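You operate a simulated robot arm through the tools that you are given. There is no shell and no other tool.

You are at the controls of a simulated robot arm. One attempt, no reset.

TASK
Set the controls near the top of the grey side table. At the end: the lead winder drum is turned to paid out; the white brake lever is set to free; the silver page holder is set to up before the page; the grey page holder is set to up before the page; whatever was shut is shut again. Leave all else as you found it, and nothing knocked over. The grey page holder goes to its stop. The white brake lever goes anticlockwise seen from above, to its stop. The silver page holder goes to its stop.

It is judged by the outcome, as a careful person would: the job done as asked, and still so three seconds after it is handed in. It fails if anything else is knocked over, pushed out of place, dropped, spilled or broken.

THE ROBOT
A 7-joint arm with a two-finger parallel gripper, fixed in place. Base frame: the origin is on the floor under the middle of its stand, x ahead of it, y to its left, z up; the work surface is at about z = 800. Lengths are in mm, angles in rad, forces in N, time in s.
It reaches about 1247 mm from its shoulder. Its first joint turns from -2.304 to 2.304 rad. Payload 3.91 kg.
Tool frame: the origin (TCP) lies between the finger pads and is the grasp point; the fingertips stand 30 mm ahead of it; z points along the fingers, y is the line along which they close. Largest opening 110 mm; finger width 20, thickness 10; the body of the gripper, 48 by 112 mm, starts 55 mm behind the TCP.
Orientation is that of the tool frame in the base frame, as [roll, pitch, yaw] about the fixed x, y, z axes, in that order (R = Rz(yaw) Ry(pitch) Rx(roll)). With the fingers straight down and closing along the base's y, the tool's x points along the base's -x, its y along +y and its z along -z.

THE INTERFACE
- The arm moves only by the tool nudge_tool. Its argument "plan" is a list that holds one entry, the list of rows, each a list of 7 numbers: the shift along the base's x, y, z in mm, then the turn, a rotation vector about the base's x, y, z in rad, then the gripper command, from -1 (fully open) to 1 (shut), values between in proportion. In form: [[[tx, ty, tz, rx, ry, rz, jaw], ...]]. A call has 1 to 20 rows; each row shifts and turns the commanded pose from where the row before left it. A row lasts 0.2 s, in which the tool goes at most 50 mm and 0.15 rad; a call with a longer step from one row to the next is refused whole, and so is a gripper value outside its range. Where a pose cannot be reached the arm comes as near as it can. A force on the tool above 40 N (or 10 N above the force at the start of the call, whichever is more), or a blocked arm, ends the call early, and 0.2 s more pass. Each finger travels about 108 mm/s and halts on what it meets, pressing with about 31 N; the grip force reading is that of the motor and also rises with nothing between the fingers. The clock runs only during rows and for 0.2 s after the last one: add rows that do not move to give the fingers time. It gives the time, the measured TCP pose, the force on the tool (base axes), the opening and the grip force at its end, in the units of the frame above (readings bear some noise), with the torque about the TCP (base axes, N m) and any sound that the robot's microphone picked up.
- Cameras (640 x 400 px; columns grow to the right, rows downward): "scene" is fixed at [206.3, 518.6, 1349.7]; the picture's right is [0.84, 0.54, 0.00], its down [0.44, -0.67, -0.60] and it looks along [-0.32, 0.50, -0.80] (base axes); focal length 214 px, centre (320, 200). "wrist" rides on the gripper at [72, 17, -103] in the tool frame; the picture's right is [-0.23, 0.97, 0.00], its down [-0.76, -0.18, -0.62] and it looks along [-0.61, -0.14, 0.78] (tool axes); focal length 222 px, centre (320, 200). There is no depth. A picture from a camera that has moved, and an enlarged one, comes with that camera's place and axes in the base frame and with its lens. The place of the scene camera against the robot may be out by one fixed shift of up to 25 mm in any direction.
- capture(camera): a new picture of that camera. The clock stands still meanwhile.
- zoom(camera, box): a new picture of the part [left, top, right, bottom] of that camera's present view, enlarged. The clock stands still meanwhile.
- close_job(): hands the job in; it is judged then, once.

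Places have to be worked out from the pictures, the camera data and where the tool is seen. Open the gripper and draw the arm clear of the work before you hand the job in, unless the task says otherwise.

The tools are called after ">>>" as name(argument=value, ...) on one line, values as JSON. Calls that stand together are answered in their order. nudge_tool: Moves the arm, as the interface text tells. Its arguments: {"type":"object","properties":{"plan":{"type":"array"}},"required":["plan"]} The other tools are called the same way: capture (camera) takes a picture; zoom (camera, box) takes an enlarged picture of a part of a camera's view; close_job () hands the job in.

At the start:

```text
time_s: 0.0
position: [78.5, 643.2, 1132.4]
tcp_rot: [3.14, 0.001, 3.141]
contact_force: [-0.2, 0.1, -0.6]
moment: [0.03, 0.01, 0.02]
finger_gap: 110.2
grasp_force: 0.0
```

scene: 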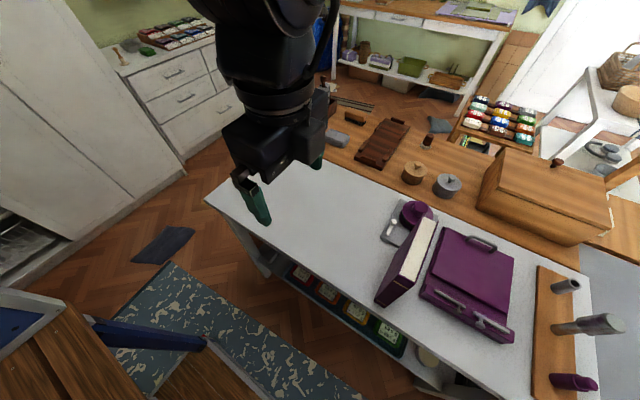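
wrist: 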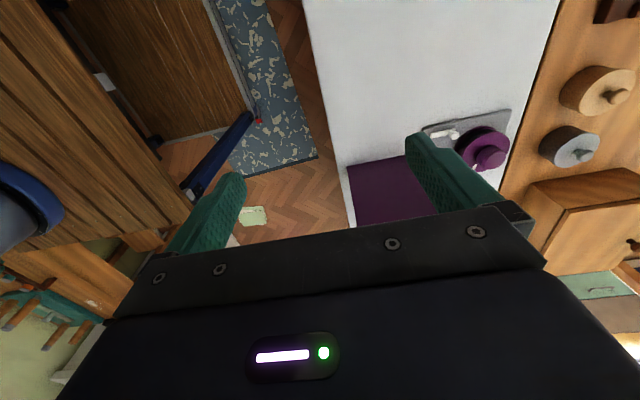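

I'll start by enlarging the parts of the scene view around the grey/white side table to identify the controls.

>>> zoom(camera="scene", box=[360, 180, 520, 340])

>>> zoom(camera="scene", box=[500, 240, 640, 400])

>>> zoom(camera="wrist", box=[400, 60, 640, 260])

```text
2.50 times, centred on (440, 260) of scene
camera zoom: at [206.3, 518.6, 1349.7], right [0.84, 0.54, 0.0], down [0.44, -0.67, -0.6], along [-0.32, 0.5, -0.8], focal length 536 px, centre (20, 50)
```

zoom: 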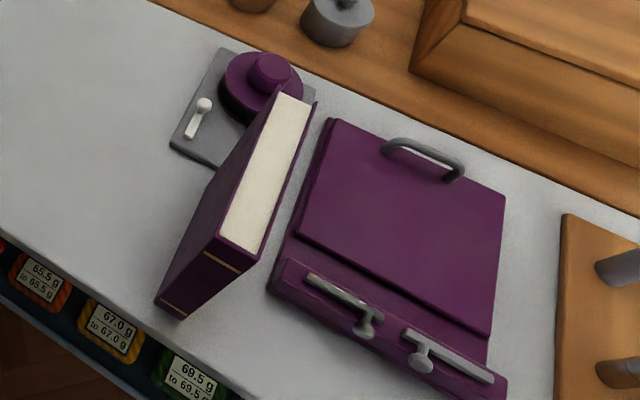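

```text
2.50 times, centred on (570, 320) of scene
camera zoom: at [206.3, 518.6, 1349.7], right [0.84, 0.54, 0.0], down [0.44, -0.67, -0.6], along [-0.32, 0.5, -0.8], focal length 536 px, centre (-305, -100)
```

zoom: 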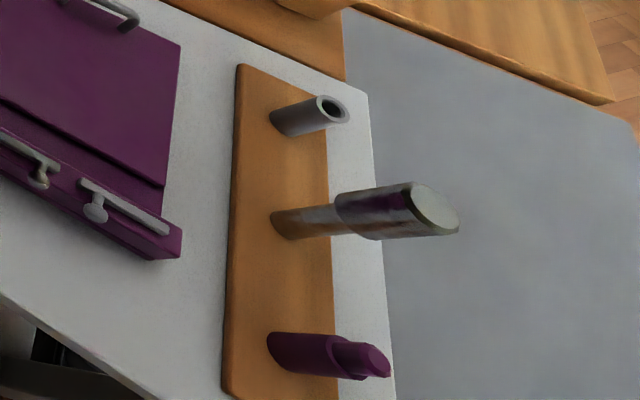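

```text
2.00 times, centred on (520, 160) of wrist
camera zoom: at [5.9, 660.5, 1236.2], right [0.23, 0.97, 0.0], down [0.76, -0.18, 0.62], along [0.61, -0.14, -0.78], focal length 444 px, centre (-80, 280)
```

zoom: 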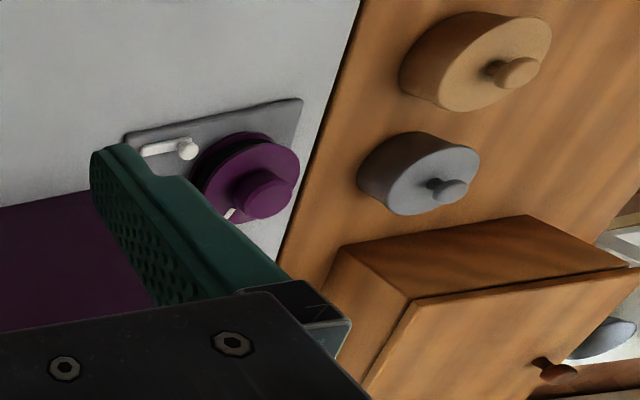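

Next I'm zooming in tighter on the winder, the page holders and the book, to make out their shapes and any marks.

>>> zoom(camera="scene", box=[375, 190, 447, 250])

>>> zoom(camera="scene", box=[415, 270, 525, 350])

>>> zoom(camera="wrist", box=[410, 90, 530, 180])

```text
6.67 times, centred on (411, 220) of scene
camera zoom: at [206.3, 518.6, 1349.7], right [0.84, 0.54, 0.0], down [0.44, -0.67, -0.6], along [-0.32, 0.5, -0.8], focal length 1430 px, centre (-287, 67)
```

zoom: 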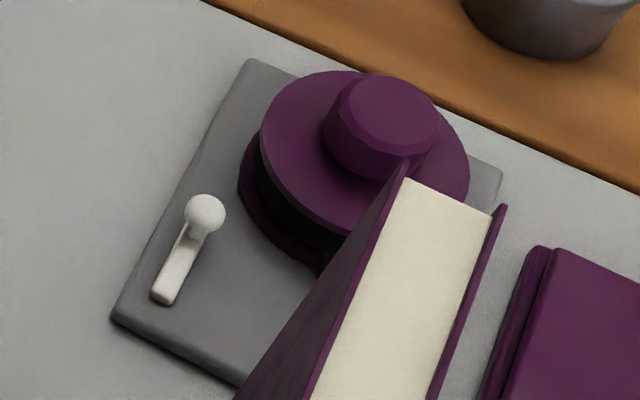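

```text
5.00 times, centred on (470, 310) of scene
camera zoom: at [206.3, 518.6, 1349.7], right [0.84, 0.54, 0.0], down [0.44, -0.67, -0.6], along [-0.32, 0.5, -0.8], focal length 1072 px, centre (-430, -350)
```

zoom: 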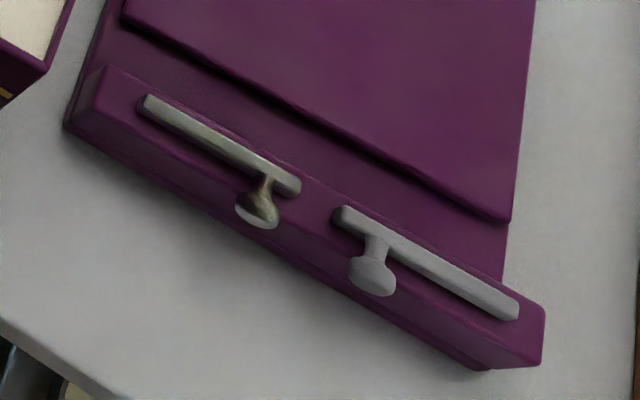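

```text
4.44 times, centred on (470, 135) of wrist
camera zoom: at [5.9, 660.5, 1236.2], right [0.23, 0.97, 0.0], down [0.76, -0.18, 0.62], along [0.61, -0.14, -0.78], focal length 987 px, centre (-347, 489)
```

zoom: 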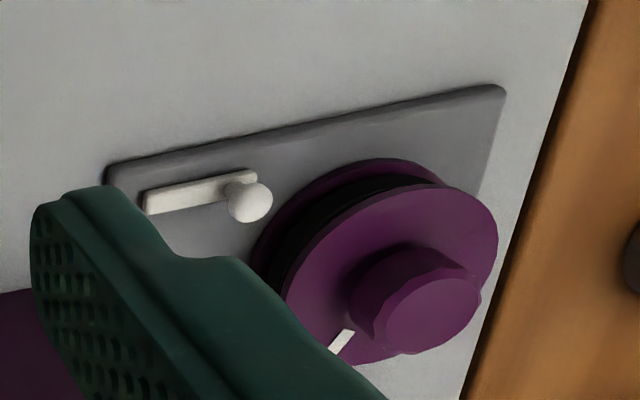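

The table top lies about y 650–950. I need a view from the robot's side, so I'll turn the tool a quarter turn about z, staying high, and move it over towards x≈330 to look down and ahead at the holders and winder.

>>> nudge_tool(plan=[[[20, -4, 2, 0, 0, 0.1428, -1], [20, -4, 2, 0, 0, 0.1428, -1], [20, -4, 2, 0, 0, 0.1428, -1], [20, -4, 2, 0, 0, 0.1428, -1], [20, -4, 2, 0, 0, 0.1428, -1], [20, -4, 2, 0, 0, 0.1428, -1], [20, -4, 2, 0, 0, 0.1428, -1], [20, -4, 2, 0, 0, 0.1428, -1], [20, -4, 2, 0, 0, 0.1428, -1], [20, -4, 2, 0, 0, 0.1428, -1], [20, -4, 2, 0, 0, 0.1428, -1]]])

>>> capture(camera="wrist")

>>> capture(camera="scene")

```text
time_s: 2.4
position: [297.9, 600.3, 1154.8]
tcp_rot: [3.141, 0.0, -1.57]
contact_force: [-0.8, 0.7, 0.1]
moment: [0.0, -0.03, -0.03]
finger_gap: 110.1
grasp_force: 0.1
```

```text
taken
camera wrist: at [281.1, 527.1, 1258.7], right [-0.97, 0.23, 0.0], down [0.18, 0.76, 0.62], along [0.14, 0.61, -0.78], focal length 222 px, centre (320, 200)
```

wrist: 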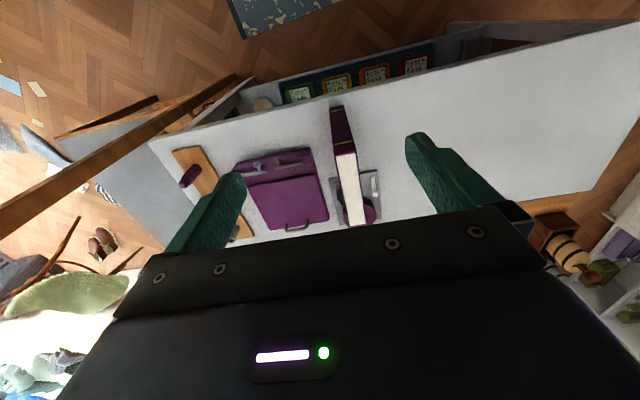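

```text
taken
```

scene: 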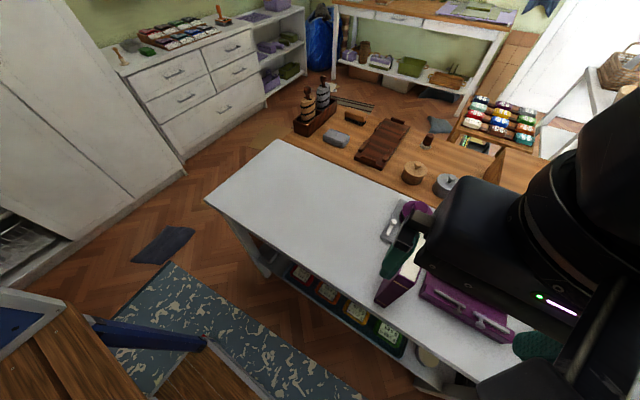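

The wrist view now shows the copy stand, the book and the winder. Zooming on each for calibrated geometry.

>>> zoom(camera="wrist", box=[220, 130, 340, 240])

>>> zoom(camera="wrist", box=[310, 95, 400, 235])

>>> zoom(camera="wrist", box=[160, 60, 360, 200])

```text
3.64 times, centred on (280, 185) of wrist
camera zoom: at [281.1, 527.1, 1258.7], right [-0.97, 0.23, 0.0], down [0.18, 0.76, 0.62], along [0.14, 0.61, -0.78], focal length 808 px, centre (466, 254)
```

zoom: 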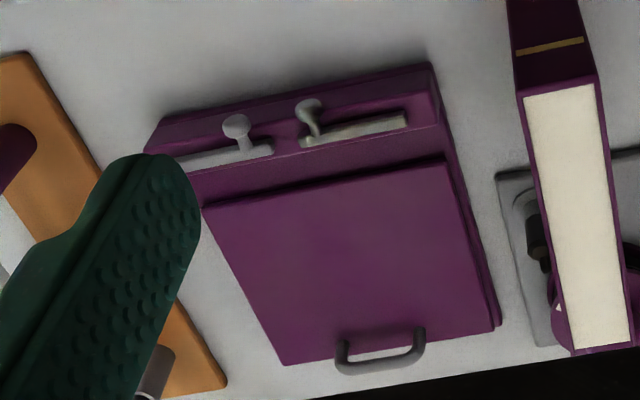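

```text
2.86 times, centred on (355, 165) of wrist
camera zoom: at [281.1, 527.1, 1258.7], right [-0.97, 0.23, 0.0], down [0.18, 0.76, 0.62], along [0.14, 0.61, -0.78], focal length 635 px, centre (220, 300)
```

zoom: 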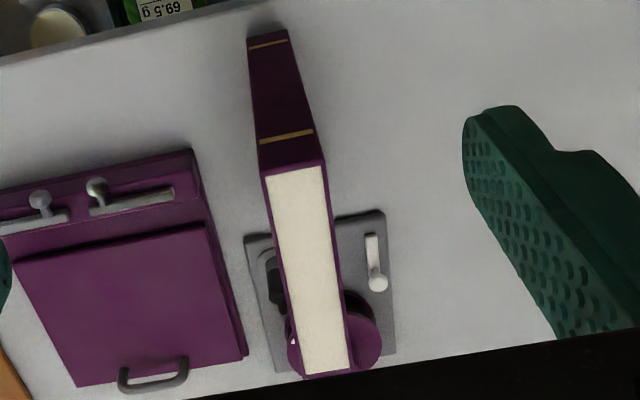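

```text
2.86 times, centred on (260, 130) of wrist
camera zoom: at [281.1, 527.1, 1258.7], right [-0.97, 0.23, 0.0], down [0.18, 0.76, 0.62], along [0.14, 0.61, -0.78], focal length 635 px, centre (491, 400)
```

zoom: 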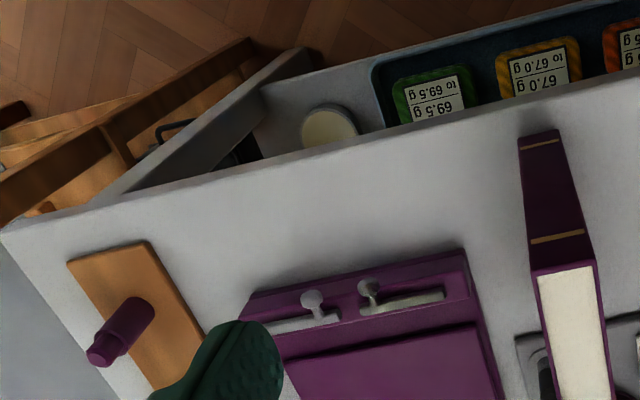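

Triangulating from the wrist camera: the book stands at about x 263–293, y 663–796, up to z≈1000. The winder plate covers about x 212–326, y 819–979, with the drum near (266, 925) and the lever ball near (225, 870). I'll move the tool out at height, clear of the book top, to look straight down on the winder.

>>> nudge_tool(plan=[[[-5, 40, 0, 0, 0, 0, -1], [-5, 40, 0, 0, 0, 0, -1], [-5, 40, 0, 0, 0, 0, -1], [0, 40, 0, 0, 0, 0, -1], [0, 40, 0, 0, 0, 0, -1], [0, 40, 0, 0, 0, 0, -1]]])

>>> capture(camera="wrist")

```text
time_s: 3.8
position: [284.7, 839.1, 1155.1]
tcp_rot: [-3.141, 0.003, -1.574]
contact_force: [0.7, -1.4, 0.7]
moment: [0.06, 0.02, -0.02]
finger_gap: 109.7
grasp_force: 0.1
```

```text
taken
camera wrist: at [266.0, 766.9, 1259.6], right [-0.97, 0.23, 0.0], down [0.18, 0.76, 0.62], along [0.14, 0.61, -0.78], focal length 222 px, centre (320, 200)
```

wrist: 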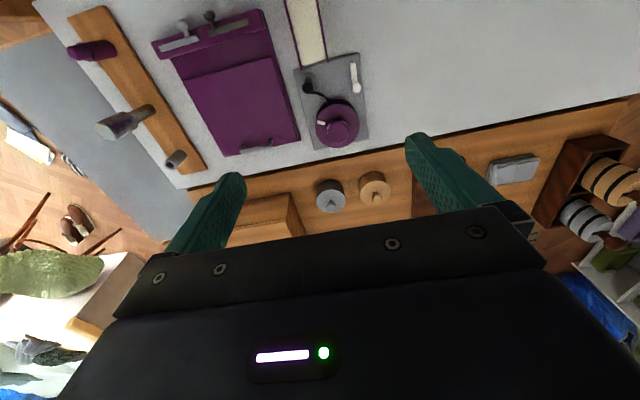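

Now the winder is seen from nearly above. Zooming in on it and on the holders.

>>> zoom(camera="wrist", box=[285, 45, 385, 155])

>>> zoom(camera="wrist", box=[145, 0, 305, 165])

>>> zoom(camera="wrist", box=[270, 130, 450, 220])

```text
3.64 times, centred on (335, 100) of wrist
camera zoom: at [266.0, 766.9, 1259.6], right [-0.97, 0.23, 0.0], down [0.18, 0.76, 0.62], along [0.14, 0.61, -0.78], focal length 808 px, centre (266, 564)
```

zoom: 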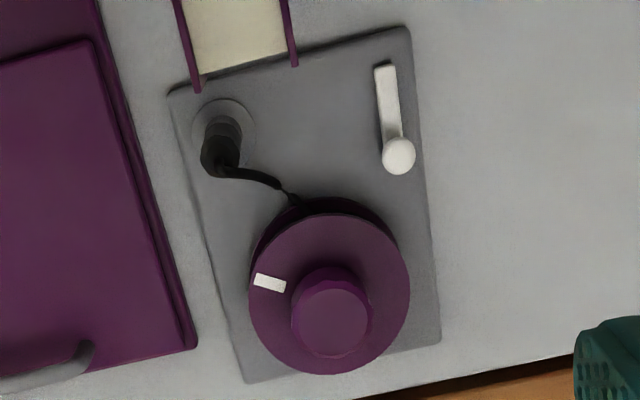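

```text
2.42 times, centred on (225, 82) of wrist
camera zoom: at [266.0, 766.9, 1259.6], right [-0.97, 0.23, 0.0], down [0.18, 0.76, 0.62], along [0.14, 0.61, -0.78], focal length 538 px, centre (550, 485)
```

zoom: 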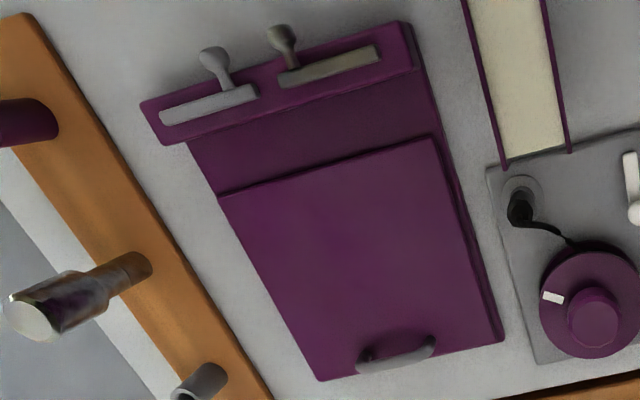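

```text
3.56 times, centred on (360, 175) of wrist
camera zoom: at [266.0, 766.9, 1259.6], right [-0.97, 0.23, 0.0], down [0.18, 0.76, 0.62], along [0.14, 0.61, -0.78], focal length 790 px, centre (178, 289)
```

zoom: 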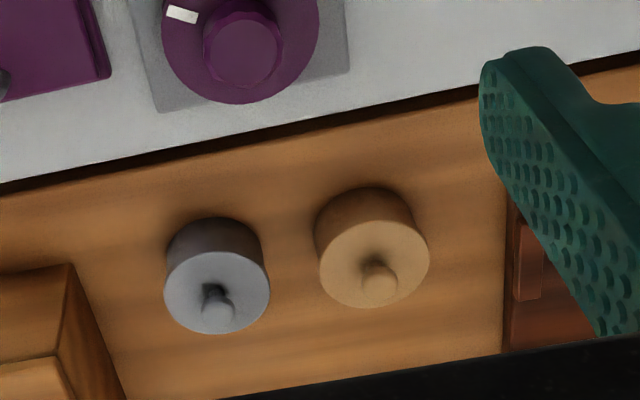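

The drum has a white index mark on its flange and a lead running from a gland on the plate. The silver knob triangulates to about (417, 723, 847) and the grey knob to (460, 723, 851). I'll move back towards the holders and lower for a closer view of how they pivot.

>>> nudge_tool(plan=[[[27, -25, 0, 0, 0, 0, -1], [27, -25, 0, 0, 0, 0, -1], [27, -25, 0, 0, 0, 0, -1], [27, -25, 0, 0, 0, 0, -1], [27, -25, -20, 0, 0, 0, -1], [27, -25, -30, 0, 0, 0, -1], [0, -10, -45, 0, 0, 0, -1], [0, -10, -45, 0, 0, 0, -1], [0, -10, -45, 0, 0, 0, -1]]])

>>> capture(camera="wrist")

>>> zoom(camera="wrist", box=[230, 80, 420, 205])

```text
time_s: 5.8
position: [446.1, 659.7, 970.6]
tcp_rot: [-3.141, 0.001, -1.573]
contact_force: [0.0, -0.1, -0.2]
moment: [0.01, -0.05, 0.01]
finger_gap: 110.1
grasp_force: 0.1
```

```text
taken
camera wrist: at [427.7, 587.3, 1073.1], right [-0.97, 0.23, 0.0], down [0.18, 0.76, 0.62], along [0.14, 0.61, -0.78], focal length 222 px, centre (320, 200)
```

wrist: 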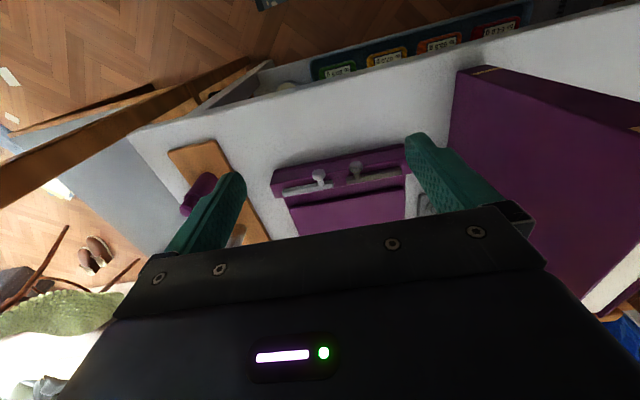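

```text
3.20 times, centred on (325, 142) of wrist
camera zoom: at [427.7, 587.3, 1073.1], right [-0.97, 0.23, 0.0], down [0.18, 0.76, 0.62], along [0.14, 0.61, -0.78], focal length 711 px, centre (304, 384)
```

zoom: 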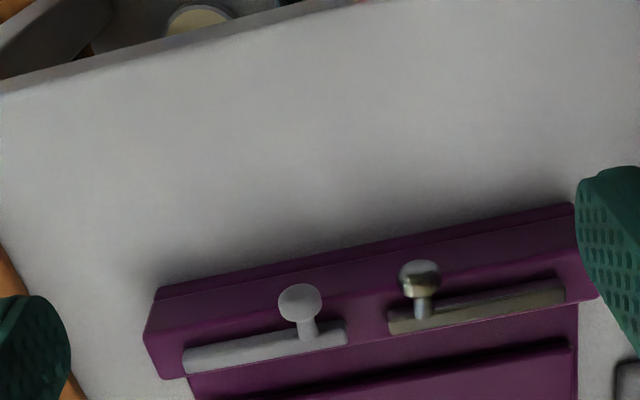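

Zooming further into the two holders to see the stems, pivots and the ledge faces.

>>> zoom(camera="wrist", box=[268, 140, 348, 205])

>>> zoom(camera="wrist", box=[335, 135, 415, 200])

>>> zoom(camera="scene", box=[415, 270, 525, 350])

```text
6.15 times, centred on (308, 172) of wrist
camera zoom: at [427.7, 587.3, 1073.1], right [-0.97, 0.23, 0.0], down [0.18, 0.76, 0.62], along [0.14, 0.61, -0.78], focal length 1367 px, centre (394, 369)
```

zoom: 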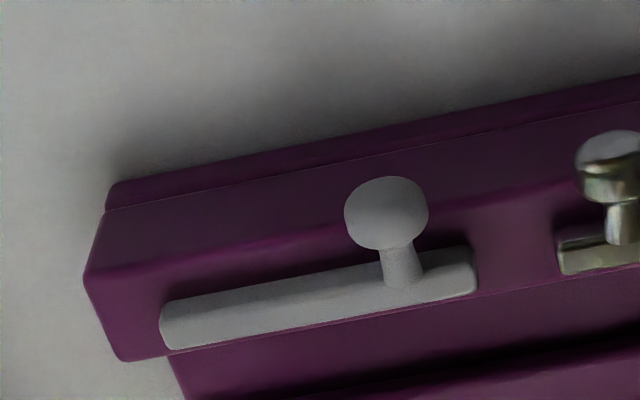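

```text
6.15 times, centred on (375, 168) of wrist
camera zoom: at [427.7, 587.3, 1073.1], right [-0.97, 0.23, 0.0], down [0.18, 0.76, 0.62], along [0.14, 0.61, -0.78], focal length 1367 px, centre (-18, 400)
```

zoom: 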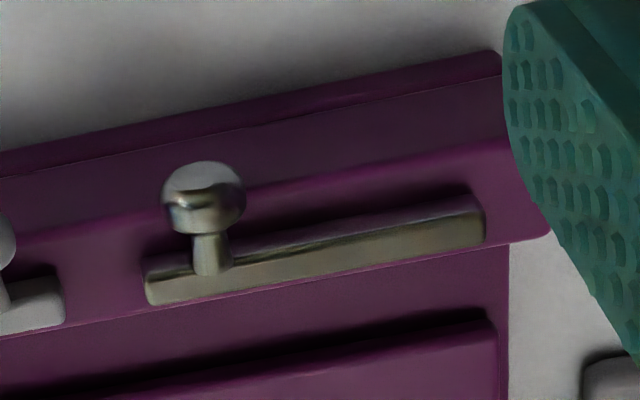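

```text
5.00 times, centred on (470, 310) of scene
camera zoom: at [206.3, 518.6, 1349.7], right [0.84, 0.54, 0.0], down [0.44, -0.67, -0.6], along [-0.32, 0.5, -0.8], focal length 1072 px, centre (-430, -350)
```

zoom: 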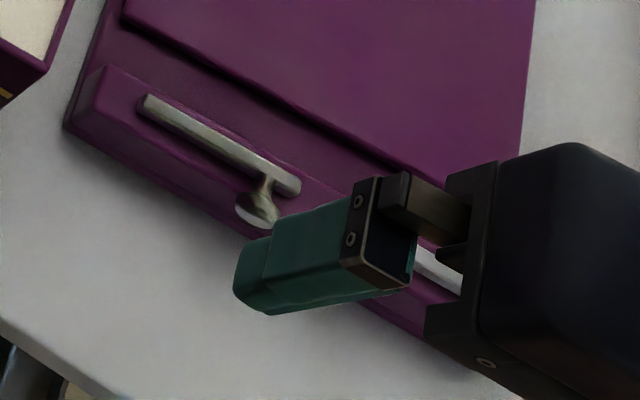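

The ledge resolves to x 349–527, y 732–755, top z≈838. The bars lie on top of it and the knobs stick out towards the robot, so fingers can straddle a knob in front of the ledge. The knobs sit at the inner bar ends, so I expect the pivots at the outer ends. I'll part-close to about 36 mm and come down over the silver knob, stopping above it to check.

>>> nudge_tool(plan=[[[-10, 15, 0, 0, 0, 0, 0.35], [-10, 15, 0, 0, 0, 0, 0.35], [-9, 15, 0, 0, 0, 0, 0.35], [0, 13, 0, 0, 0, 0, 0.35], [0, 0, -25, 0, 0, 0, 0.35], [0, 0, -25, 0, 0, 0, 0.35], [0, 0, -20, 0, 0, 0, 0.35], [0, 0, 0, 0, 0, 0, 0.35]]])

>>> capture(camera="wrist")

>>> zoom(camera="scene", box=[400, 240, 540, 350])

```text
time_s: 7.6
position: [417.7, 717.6, 899.8]
tcp_rot: [-3.141, 0.001, -1.571]
contact_force: [-0.4, 0.3, -0.9]
moment: [0.01, -0.01, 0.01]
finger_gap: 35.9
grasp_force: 0.0
```

```text
taken
camera wrist: at [400.1, 644.7, 1002.8], right [-0.97, 0.23, 0.0], down [0.18, 0.76, 0.62], along [0.14, 0.61, -0.78], focal length 222 px, centre (320, 200)
```

wrist: 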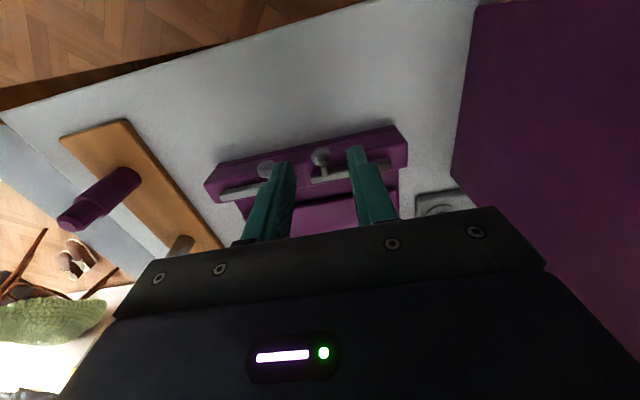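

```text
3.64 times, centred on (470, 295) of scene
camera zoom: at [206.3, 518.6, 1349.7], right [0.84, 0.54, 0.0], down [0.44, -0.67, -0.6], along [-0.32, 0.5, -0.8], focal length 780 px, centre (-226, -146)
```

zoom: 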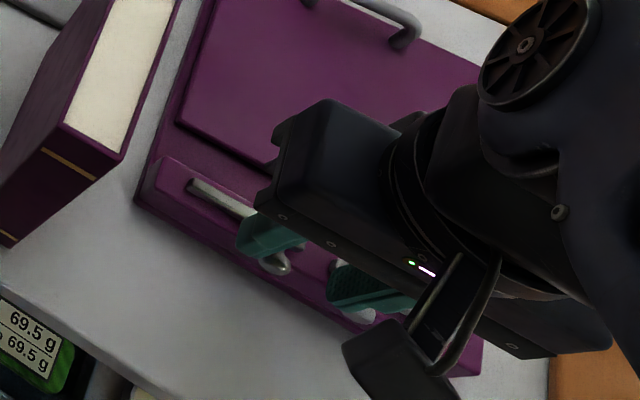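

The fingers appear to straddle the silver knob with the grey knob just outside. Zooming to verify the alignment before descending.

>>> zoom(camera="wrist", box=[230, 110, 430, 235])

```text
3.20 times, centred on (330, 172) of wrist
camera zoom: at [400.1, 644.7, 1002.8], right [-0.97, 0.23, 0.0], down [0.18, 0.76, 0.62], along [0.14, 0.61, -0.78], focal length 711 px, centre (288, 288)
```

zoom: 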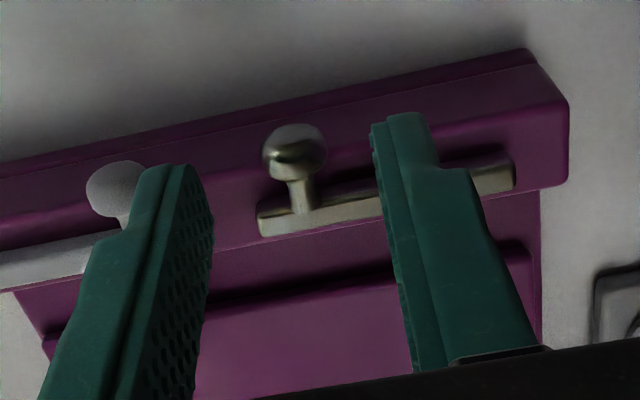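

The knob reads as (417, 724, 849), centred between the fingers with about 4 mm clearance to the ledge face. I'll descend to z≈852 and close on the knob.

>>> nudge_tool(plan=[[[0, -1, -12, 0, 0, 0, 0.35], [0, 0, -12, 0, 0, 0, 0.35], [0, 0, -12, 0, 0, 0, 0.35], [0, 0, -12, 0, 0, 0, 0.35], [0, 0, 0, 0, 0, 0, 0.6], [0, 0, 0, 0, 0, 0, 1], [0, 0, 0, 0, 0, 0, 1]]])

>>> zoom(camera="wrist", box=[230, 110, 430, 235])

```text
time_s: 9.2
position: [418.3, 716.1, 851.0]
tcp_rot: [-3.141, -0.001, -1.573]
contact_force: [10.4, 1.7, -0.4]
moment: [0.01, -0.04, -0.08]
finger_gap: 14.9
grasp_force: 44.9
```

```text
3.20 times, centred on (330, 172) of wrist
camera zoom: at [400.0, 643.7, 955.1], right [-0.97, 0.23, 0.0], down [0.18, 0.76, 0.62], along [0.14, 0.61, -0.78], focal length 711 px, centre (288, 288)
```

zoom: 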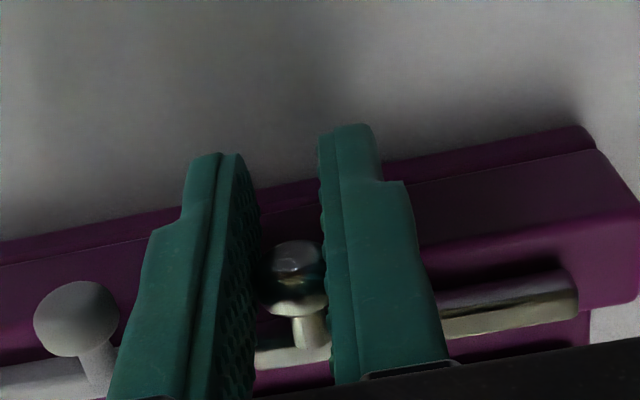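

The silver knob is held (gap 14.9 mm). I'll try a small lift to find whether the knob end is the free end.

>>> nudge_tool(plan=[[[0, 0, 4, 0, 0, 0, 1], [-0.5, 0, 4, 0, 0, 0, 1], [-1, 0, 4, 0, 0, 0, 1], [0, 0, 0, 0, 0, 0, 1]]])

>>> zoom(camera="wrist", box=[230, 110, 430, 235])

```text
time_s: 10.2
position: [415.1, 715.6, 863.9]
tcp_rot: [-3.141, 0.001, -1.572]
contact_force: [7.6, -6.0, -2.3]
moment: [-0.23, -0.23, -0.08]
finger_gap: 15.0
grasp_force: 45.0
```

```text
3.20 times, centred on (330, 172) of wrist
camera zoom: at [398.0, 643.8, 967.4], right [-0.97, 0.23, 0.0], down [0.18, 0.76, 0.62], along [0.14, 0.61, -0.78], focal length 711 px, centre (288, 288)
```

zoom: 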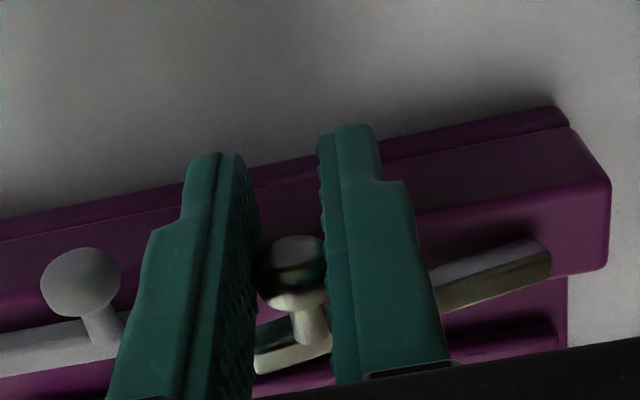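

The silver bar is rising with its far (outer) end fixed, so the pivot is at the outer end. I'll continue the arc (radius ≈42 mm) in steps.

>>> nudge_tool(plan=[[[-2.1, 0, 5.5, 0, 0, 0, 1], [-2.9, 0, 5.1, 0, 0, 0, 1], [-3.5, 0, 4.7, 0, 0, 0, 1], [-4.1, 0, 4.1, 0, 0, 0, 1], [0, 0, 0, 0, 0, 0, 1]]])

>>> zoom(camera="wrist", box=[230, 110, 430, 235])

```text
time_s: 11.4
position: [403.7, 715.1, 883.8]
tcp_rot: [3.141, -0.001, -1.573]
contact_force: [12.3, -8.0, 9.0]
moment: [-0.44, -0.18, -0.07]
finger_gap: 15.0
grasp_force: 45.5
```

```text
3.20 times, centred on (330, 172) of wrist
camera zoom: at [385.3, 644.0, 987.3], right [-0.97, 0.23, 0.0], down [0.18, 0.76, 0.62], along [0.14, 0.61, -0.78], focal length 711 px, centre (288, 288)
```

zoom: 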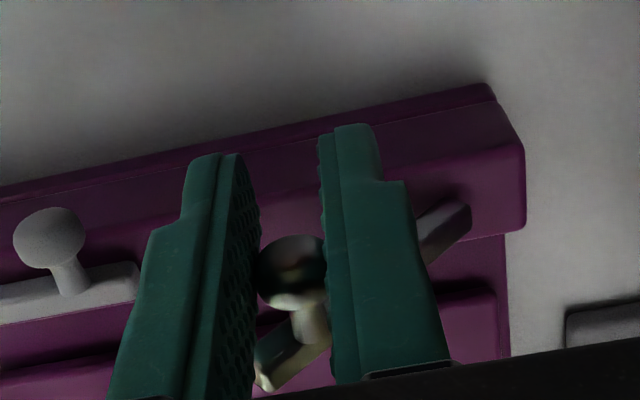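

The reaction (+x, +z) shows my arc is slightly inside the true one, so I'll use a radius of about 47 mm and continue upward, watching for the stop.

>>> nudge_tool(plan=[[[-5.2, 0, 5.4, 0, 0, 0, 1], [-6.3, 0, 4.0, 0, 0, 0, 1], [-6.9, 0, 2.6, 0, 0, 0, 1], [0, 0, 0, 0, 0, 0, 1]]])

>>> zoom(camera="wrist", box=[230, 110, 430, 235])

```text
time_s: 12.4
position: [383.5, 716.5, 895.4]
tcp_rot: [-3.141, -0.001, -1.571]
contact_force: [3.6, -0.7, 3.3]
moment: [0.13, -0.07, -0.01]
finger_gap: 14.7
grasp_force: 44.6
```

```text
3.20 times, centred on (330, 172) of wrist
camera zoom: at [366.1, 644.4, 998.5], right [-0.97, 0.23, 0.0], down [0.18, 0.76, 0.62], along [0.14, 0.61, -0.78], focal length 711 px, centre (288, 288)
```

zoom: 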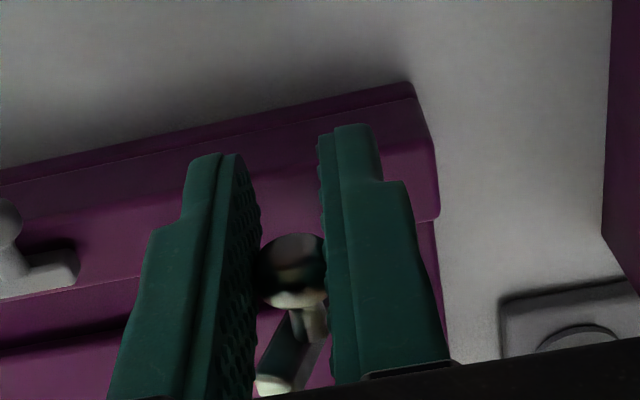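

Now about 76° up with small reaction. Continuing to vertical in small steps and watching the x reaction for the stop.

>>> nudge_tool(plan=[[[-4, 0, 0.8, 0, 0, 0, 1], [-4, 0, 0.5, 0, 0, 0, 1], [-3, 0, 0.1, 0, 0, 0, 1], [0, 0, 0, 0, 0, 0, 1]]])

>>> zoom(camera="wrist", box=[230, 110, 430, 235])

```text
time_s: 13.4
position: [373.9, 716.7, 897.4]
tcp_rot: [-3.141, -0.001, -1.571]
contact_force: [5.3, 1.1, 3.4]
moment: [0.02, -0.2, -0.06]
finger_gap: 15.2
grasp_force: 45.1
```

```text
3.20 times, centred on (330, 172) of wrist
camera zoom: at [355.9, 644.3, 1000.1], right [-0.97, 0.23, 0.0], down [0.18, 0.76, 0.62], along [0.14, 0.61, -0.78], focal length 711 px, centre (288, 288)
```

zoom: 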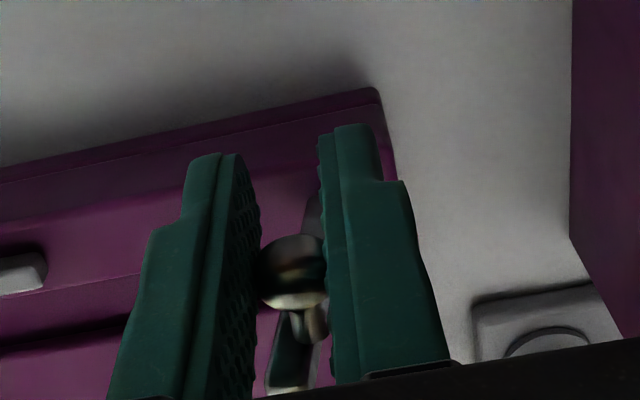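

Near vertical now; the reaction is still low, so I'll push on gently to find the stop.

>>> nudge_tool(plan=[[[-3, 0, 0, 0, 0, 0, 1], [-3, 0, 0, 0, 0, 0, 1], [0, 0, 0, 0, 0, 0, 1]]])

>>> zoom(camera="wrist", box=[230, 110, 430, 235])

```text
time_s: 14.2
position: [366.8, 716.3, 897.1]
tcp_rot: [3.141, 0.001, -1.571]
contact_force: [5.6, 5.1, 0.9]
moment: [0.16, -0.27, -0.1]
finger_gap: 14.9
grasp_force: 44.8
```

```text
3.20 times, centred on (330, 172) of wrist
camera zoom: at [350.1, 644.2, 1000.0], right [-0.97, 0.23, 0.0], down [0.18, 0.76, 0.62], along [0.14, 0.61, -0.78], focal length 711 px, centre (288, 288)
```

zoom: 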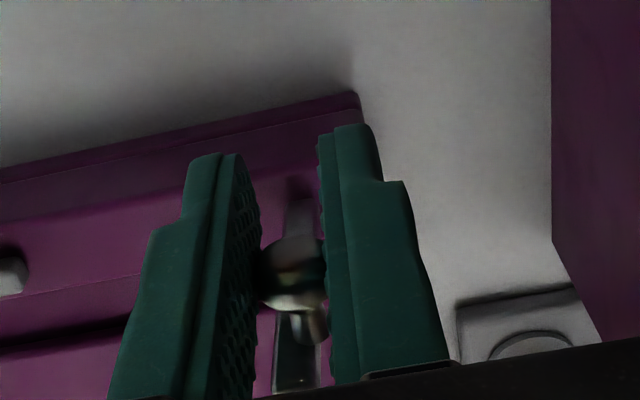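

A circle fit gives the pivot at about x 370, z 849, r 48, so the holder is at about 94°. No stop yet; continuing slightly.

>>> nudge_tool(plan=[[[-3, 0, -0.3, 0, 0, 0, 1], [-3, 0, -0.6, 0, 0, 0, 1], [0, 0, 0, 0, 0, 0, 1]]])

>>> zoom(camera="scene", box=[380, 220, 520, 330])

```text
time_s: 15.0
position: [365.8, 717.0, 896.5]
tcp_rot: [-3.14, 0.002, -1.574]
contact_force: [33.4, 13.2, 8.1]
moment: [0.26, -0.29, -0.27]
finger_gap: 14.9
grasp_force: 45.0
```

```text
3.64 times, centred on (450, 275) of scene
camera zoom: at [206.3, 518.6, 1349.7], right [0.84, 0.54, 0.0], down [0.44, -0.67, -0.6], along [-0.32, 0.5, -0.8], focal length 780 px, centre (-153, -73)
```

zoom: 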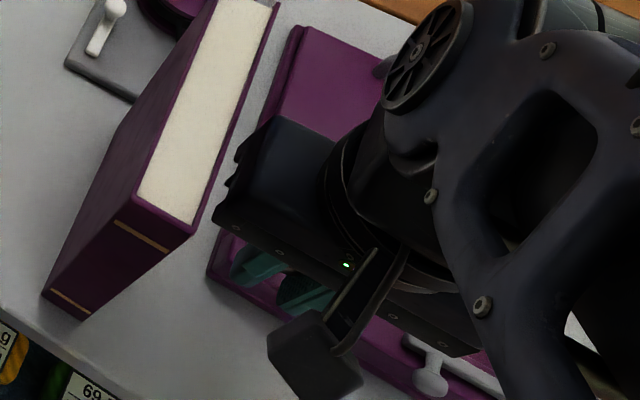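

The x reaction jumped to 33 N with no more travel: the silver holder is at its stop. I'll relax the push, open slightly and lift straight off.

>>> nudge_tool(plan=[[[2.5, 0, 0.4, 0, 0, 0, 1], [1.5, 0, 0, 0, 0, 0, 0.8], [0, 0, 0, 0, 0, 0, 0.45], [0, 0, 0, 0, 0, 0, 0.35], [0, -1, 12, 0, 0, 0, 0.35], [0, 0, 20, 0, 0, 0, 0.35], [0, -2, 30, 0, 0, 0, 0.35], [10, -10, 30, 0, 0, 0, 0.35]]])

>>> capture(camera="wrist")

>>> zoom(camera="wrist", box=[230, 90, 430, 215])

```text
time_s: 16.8
position: [375.2, 704.0, 987.7]
tcp_rot: [3.141, 0.0, -1.57]
contact_force: [-0.2, 0.9, 0.4]
moment: [0.04, 0.0, 0.0]
finger_gap: 35.9
grasp_force: 0.1
```

```text
taken
camera wrist: at [357.8, 631.3, 1091.5], right [-0.97, 0.23, 0.0], down [0.18, 0.76, 0.62], along [0.14, 0.61, -0.78], focal length 222 px, centre (320, 200)
```

wrist: 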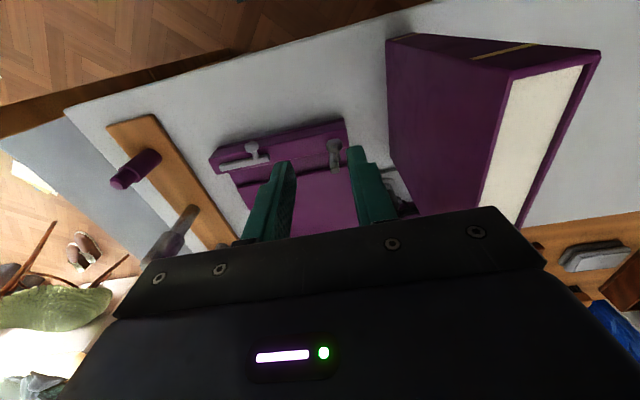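

```text
3.20 times, centred on (330, 152) of wrist
camera zoom: at [357.8, 631.3, 1091.5], right [-0.97, 0.23, 0.0], down [0.18, 0.76, 0.62], along [0.14, 0.61, -0.78], focal length 711 px, centre (288, 352)
```

zoom: 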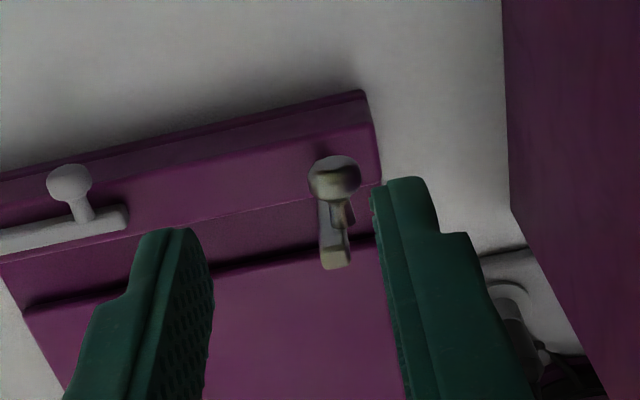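

The silver holder now stands upright. Grey knob measures (461, 725, 849). I'll shift over it and descend as before, then grip.

>>> nudge_tool(plan=[[[22, 3, 0, 0, 0, 0, 0.35], [22, 3, 0, 0, 0, 0, 0.35], [22, 3, 0, 0, 0, 0, 0.35], [20, 3, 0, 0, 0, 0, 0.35], [0, 0, -30, 0, 0, 0, 0.35], [0, 0, -30, 0, 0, 0, 0.35], [0, 0, -30, 0, 0, 0, 0.35], [0, 0, 0, 0, 0, 0, 0.35]]])

>>> zoom(camera="wrist", box=[230, 110, 430, 235])

```text
time_s: 18.6
position: [462.7, 716.0, 897.2]
tcp_rot: [3.141, -0.001, -1.571]
contact_force: [0.7, 0.0, 0.0]
moment: [0.03, -0.03, 0.03]
finger_gap: 36.1
grasp_force: 0.1
```

```text
3.20 times, centred on (330, 172) of wrist
camera zoom: at [444.1, 643.8, 1000.8], right [-0.97, 0.23, 0.0], down [0.18, 0.76, 0.62], along [0.14, 0.61, -0.78], focal length 711 px, centre (288, 288)
```

zoom: 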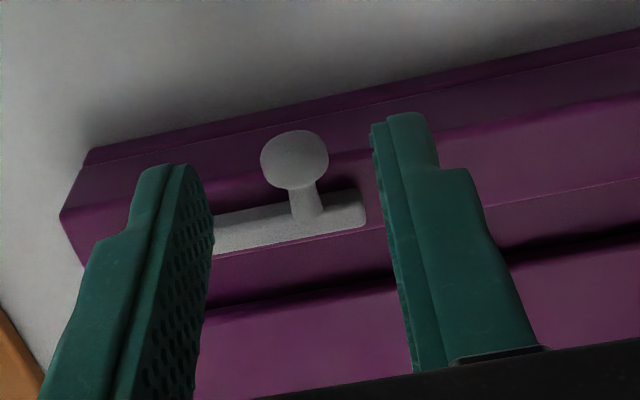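

The grey knob is centred between the fingers. Descending and closing on it.

>>> nudge_tool(plan=[[[-0.5, 0, -12, 0, 0, 0, 0.35], [0, 0, -12, 0, 0, 0, 0.35], [0, 0, -12, 0, 0, 0, 0.35], [0, 0, -10, 0, 0, 0, 0.35], [0, 0, 0, 0, 0, 0, 0.6], [0, 0, 0, 0, 0, 0, 1], [0, 0, 0, 0, 0, 0, 1]]])

>>> zoom(camera="wrist", box=[230, 110, 430, 235])

```text
time_s: 20.2
position: [462.5, 715.6, 852.6]
tcp_rot: [-3.142, -0.001, -1.573]
contact_force: [9.3, 5.7, 0.0]
moment: [0.17, -0.1, -0.08]
finger_gap: 14.8
grasp_force: 44.7
```

```text
3.20 times, centred on (330, 172) of wrist
camera zoom: at [444.0, 643.0, 955.5], right [-0.97, 0.23, 0.0], down [0.18, 0.76, 0.62], along [0.14, 0.61, -0.78], focal length 711 px, centre (288, 288)
```

zoom: 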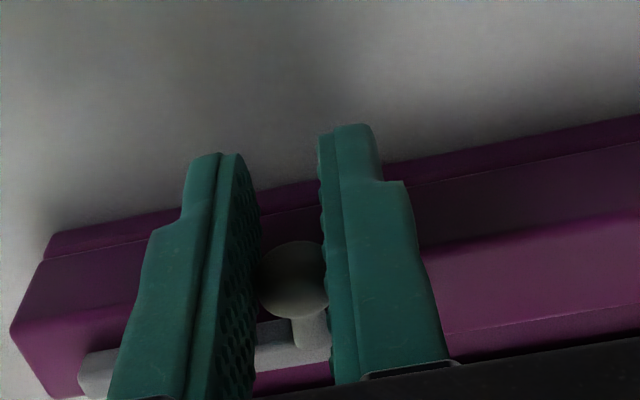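

The grey knob is held (gap 14.8 mm). I'll follow the mirrored arc (r≈48 mm) up to about 48° and check.

>>> nudge_tool(plan=[[[0.5, 0, 6.7, 0, 0, 0, 1], [1.4, 0, 6.5, 0, 0, 0, 1], [2.2, 0, 6.3, 0, 0, 0, 1], [3.2, 0, 5.9, 0, 0, 0, 1], [3.9, 0, 5.5, 0, 0, 0, 1], [4.7, 0, 4.8, 0, 0, 0, 1], [0, 0, 0, 0, 0, 0, 1]]])

>>> zoom(camera="wrist", box=[230, 110, 430, 235])

```text
time_s: 21.8
position: [476.9, 715.1, 886.3]
tcp_rot: [-3.14, -0.002, -1.57]
contact_force: [8.7, -13.0, -15.8]
moment: [-0.49, 0.16, -0.05]
finger_gap: 15.2
grasp_force: 45.6
```

```text
3.20 times, centred on (330, 172) of wrist
camera zoom: at [459.5, 643.0, 990.8], right [-0.97, 0.23, 0.0], down [0.18, 0.76, 0.62], along [0.14, 0.61, -0.78], focal length 711 px, centre (288, 288)
```

zoom: 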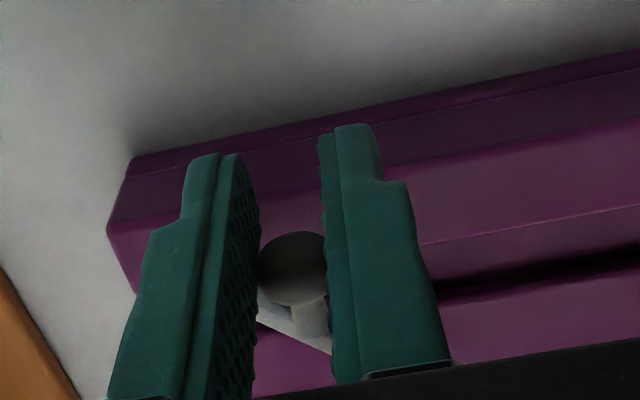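

The reaction points back to the pivot, so the true radius is a little smaller (~45.5 mm). Correcting inward and continuing.

>>> nudge_tool(plan=[[[5.0, 0, 1.6, 0, 0, 0, 1], [5.5, 0, 3.0, 0, 0, 0, 1], [5.8, 0, 2.4, 0, 0, 0, 1], [0, 0, 0, 0, 0, 0, 1]]])

>>> zoom(camera="wrist", box=[230, 110, 430, 235])

```text
time_s: 22.8
position: [493.2, 714.8, 897.9]
tcp_rot: [3.141, 0.004, -1.57]
contact_force: [-15.8, -9.5, 25.9]
moment: [-0.22, 0.35, 0.14]
finger_gap: 14.9
grasp_force: 44.8
```

```text
3.20 times, centred on (330, 172) of wrist
camera zoom: at [474.5, 643.7, 1000.5], right [-0.97, 0.23, 0.0], down [0.18, 0.76, 0.63], along [0.14, 0.61, -0.78], focal length 711 px, centre (288, 288)
```

zoom: 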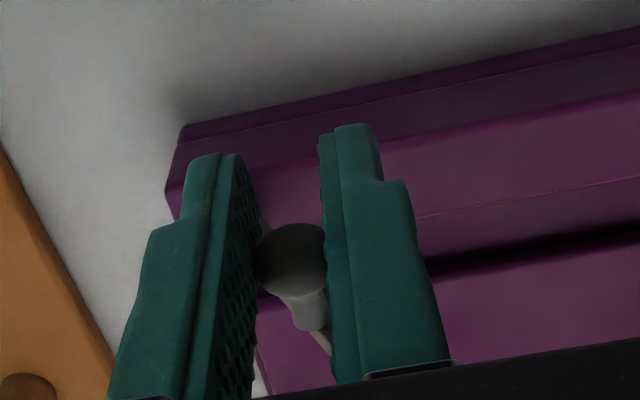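

Now the reaction says slightly inside, so the radius is nearer 48–49. Adjusting z up and continuing to vertical.

>>> nudge_tool(plan=[[[3.0, 0, 2.6, 0, 0, 0, 1], [3.5, 0, 1.3, 0, 0, 0, 1], [4.5, 0, 0.7, 0, 0, 0, 1], [0, 0, 0, 0, 0, 0, 1]]])

>>> zoom(camera="wrist", box=[230, 110, 430, 235])

```text
time_s: 23.8
position: [505.0, 716.9, 899.4]
tcp_rot: [-3.14, 0.001, -1.571]
contact_force: [-6.9, 16.8, 9.8]
moment: [0.53, 0.38, 0.07]
finger_gap: 14.9
grasp_force: 44.8
```

```text
3.20 times, centred on (330, 172) of wrist
camera zoom: at [486.5, 643.8, 1003.2], right [-0.97, 0.23, 0.0], down [0.18, 0.76, 0.62], along [0.14, 0.61, -0.78], focal length 711 px, centre (288, 288)
```

zoom: 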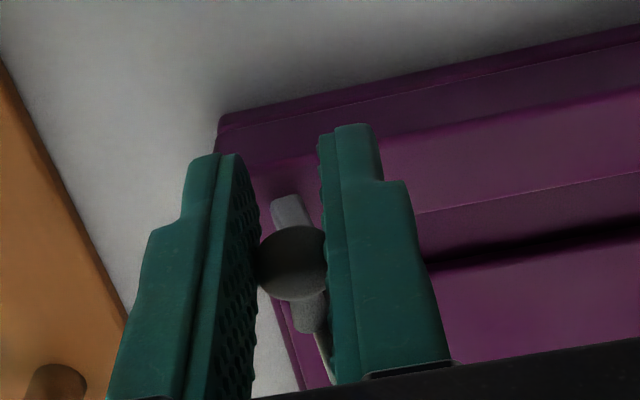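

Reaction is small now and the bar is nearly upright. Continuing in small +x steps towards the stop.

>>> nudge_tool(plan=[[[3, 0, 0.3, 0, 0, 0, 1], [3, 0, 0.1, 0, 0, 0, 1], [3, 0, 0, 0, 0, 0, 1], [0, 0, 0, 0, 0, 0, 1]]])

>>> zoom(camera="wrist", box=[230, 110, 430, 235])

```text
time_s: 24.8
position: [515.3, 715.6, 899.0]
tcp_rot: [-3.14, 0.0, -1.572]
contact_force: [-4.2, 20.8, 5.2]
moment: [0.28, 0.21, 0.0]
finger_gap: 15.2
grasp_force: 45.4
```

```text
3.20 times, centred on (330, 172) of wrist
camera zoom: at [496.1, 643.3, 1003.0], right [-0.97, 0.23, 0.0], down [0.18, 0.76, 0.62], along [0.14, 0.61, -0.78], focal length 711 px, centre (288, 288)
```

zoom: 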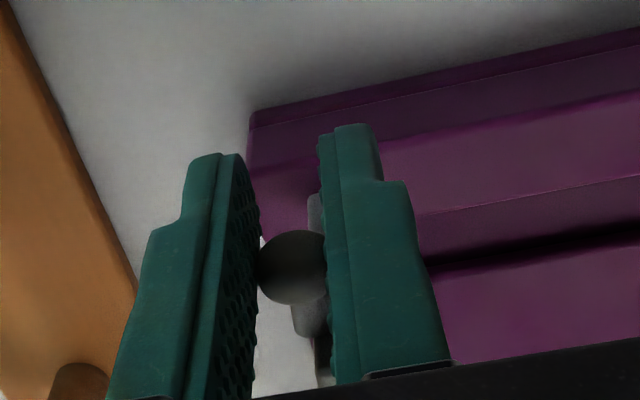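

Just past vertical with little x reaction; pushing a few more millimetres to find the stop.

>>> nudge_tool(plan=[[[2.5, 0.5, -0.2, 0, 0, 0, 1], [2.5, 0.5, -0.3, 0, 0, 0, 1], [0, 0, 0, 0, 0, 0, 1]]])

```text
time_s: 25.7
position: [515.1, 715.2, 899.6]
tcp_rot: [3.139, -0.005, -1.57]
contact_force: [-11.9, -11.3, 10.2]
moment: [-0.3, 0.06, 0.1]
finger_gap: 15.1
grasp_force: 45.4
stopped in row 3: the force on the tool passed its limit at 41 N (the readings are from after the stop); the commanded pose is now the measured one
```

The force passed 40 N with x staying at 515: the grey holder is at its stop. Opening and lifting straight off to look at both holders.

>>> nudge_tool(plan=[[[0, 0, 0, 0, 0, 0, 0.8], [0, 0, 0, 0, 0, 0, 0.45], [0, 0, 0, 0, 0, 0, 0.35], [0, 0, 0, 0, 0, 0, 0.35], [0, -1, 12, 0, 0, 0, 0.35], [0, 0, 20, 0, 0, 0, 0.35], [-10, -5, 30, 0, 0, 0, 0.35], [-20, -10, 30, 0, 0, 0, 0.35], [-30, -10, 30, 0, 0, 0, 0.35]]])

>>> zoom(camera="wrist", box=[220, 80, 440, 215])

>>> capture(camera="scene")

```text
time_s: 27.7
position: [455.5, 690.7, 1019.2]
tcp_rot: [3.139, -0.005, -1.571]
contact_force: [0.4, 0.2, -1.5]
moment: [0.0, -0.01, -0.05]
finger_gap: 36.0
grasp_force: 0.0
```

```text
2.91 times, centred on (330, 148) of wrist
camera zoom: at [438.4, 618.5, 1123.7], right [-0.97, 0.23, 0.0], down [0.18, 0.76, 0.62], along [0.14, 0.6, -0.79], focal length 646 px, centre (291, 353)
```

zoom: 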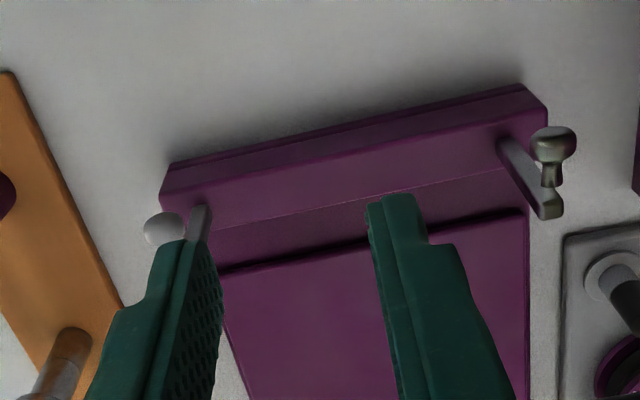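

```text
taken
```

scene: 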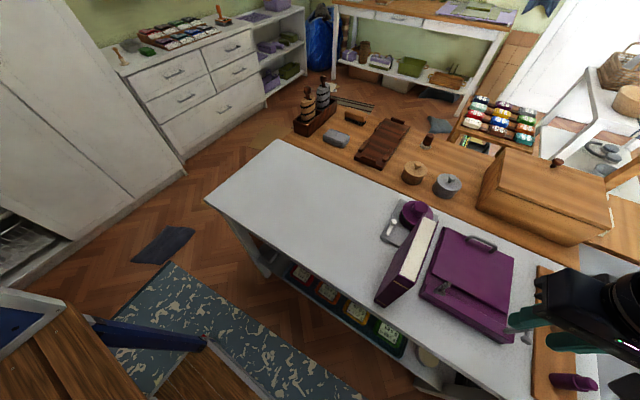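

Both holders look raised. Now to the winder: I'll climb above the book's height and travel to over the brake lever for a close view.

>>> nudge_tool(plan=[[[0, -5, 40, 0, 0, 0, 0.35], [0, 0, 45, 0, 0, 0, 0.35], [-40, 15, 10, 0, 0, 0, 0.35], [-45, 20, 0, 0, 0, 0, 0.35], [-45, 20, 0, 0, 0, 0, 0.35], [-45, 20, 0, 0, 0, 0, 0.35], [-35, 30, 0, 0, 0, 0, 0.35], [0, 45, 0, 0, 0, 0, 0.35], [0, 0, 0, 0, 0, 0, 0.35]]])

>>> capture(camera="wrist")

>>> zoom(camera="scene", box=[400, 210, 540, 350])

```text
time_s: 29.7
position: [245.9, 834.0, 1115.4]
tcp_rot: [3.138, -0.004, -1.569]
contact_force: [0.7, -0.6, 0.0]
moment: [0.05, -0.02, 0.01]
finger_gap: 35.9
grasp_force: 0.0
```

```text
taken
camera wrist: at [228.3, 762.8, 1219.5], right [-0.97, 0.23, 0.0], down [0.18, 0.76, 0.62], along [0.14, 0.6, -0.78], focal length 222 px, centre (320, 200)
```

wrist: 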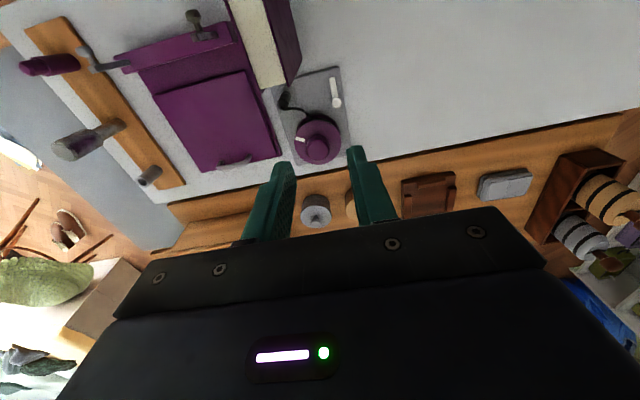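

```text
2.86 times, centred on (470, 280) of scene
camera zoom: at [206.3, 518.6, 1349.7], right [0.84, 0.54, 0.0], down [0.44, -0.67, -0.6], along [-0.32, 0.5, -0.8], focal length 613 px, centre (-109, -29)
```

zoom: 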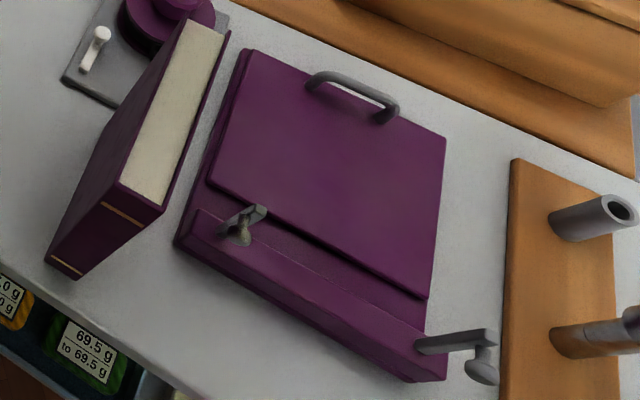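

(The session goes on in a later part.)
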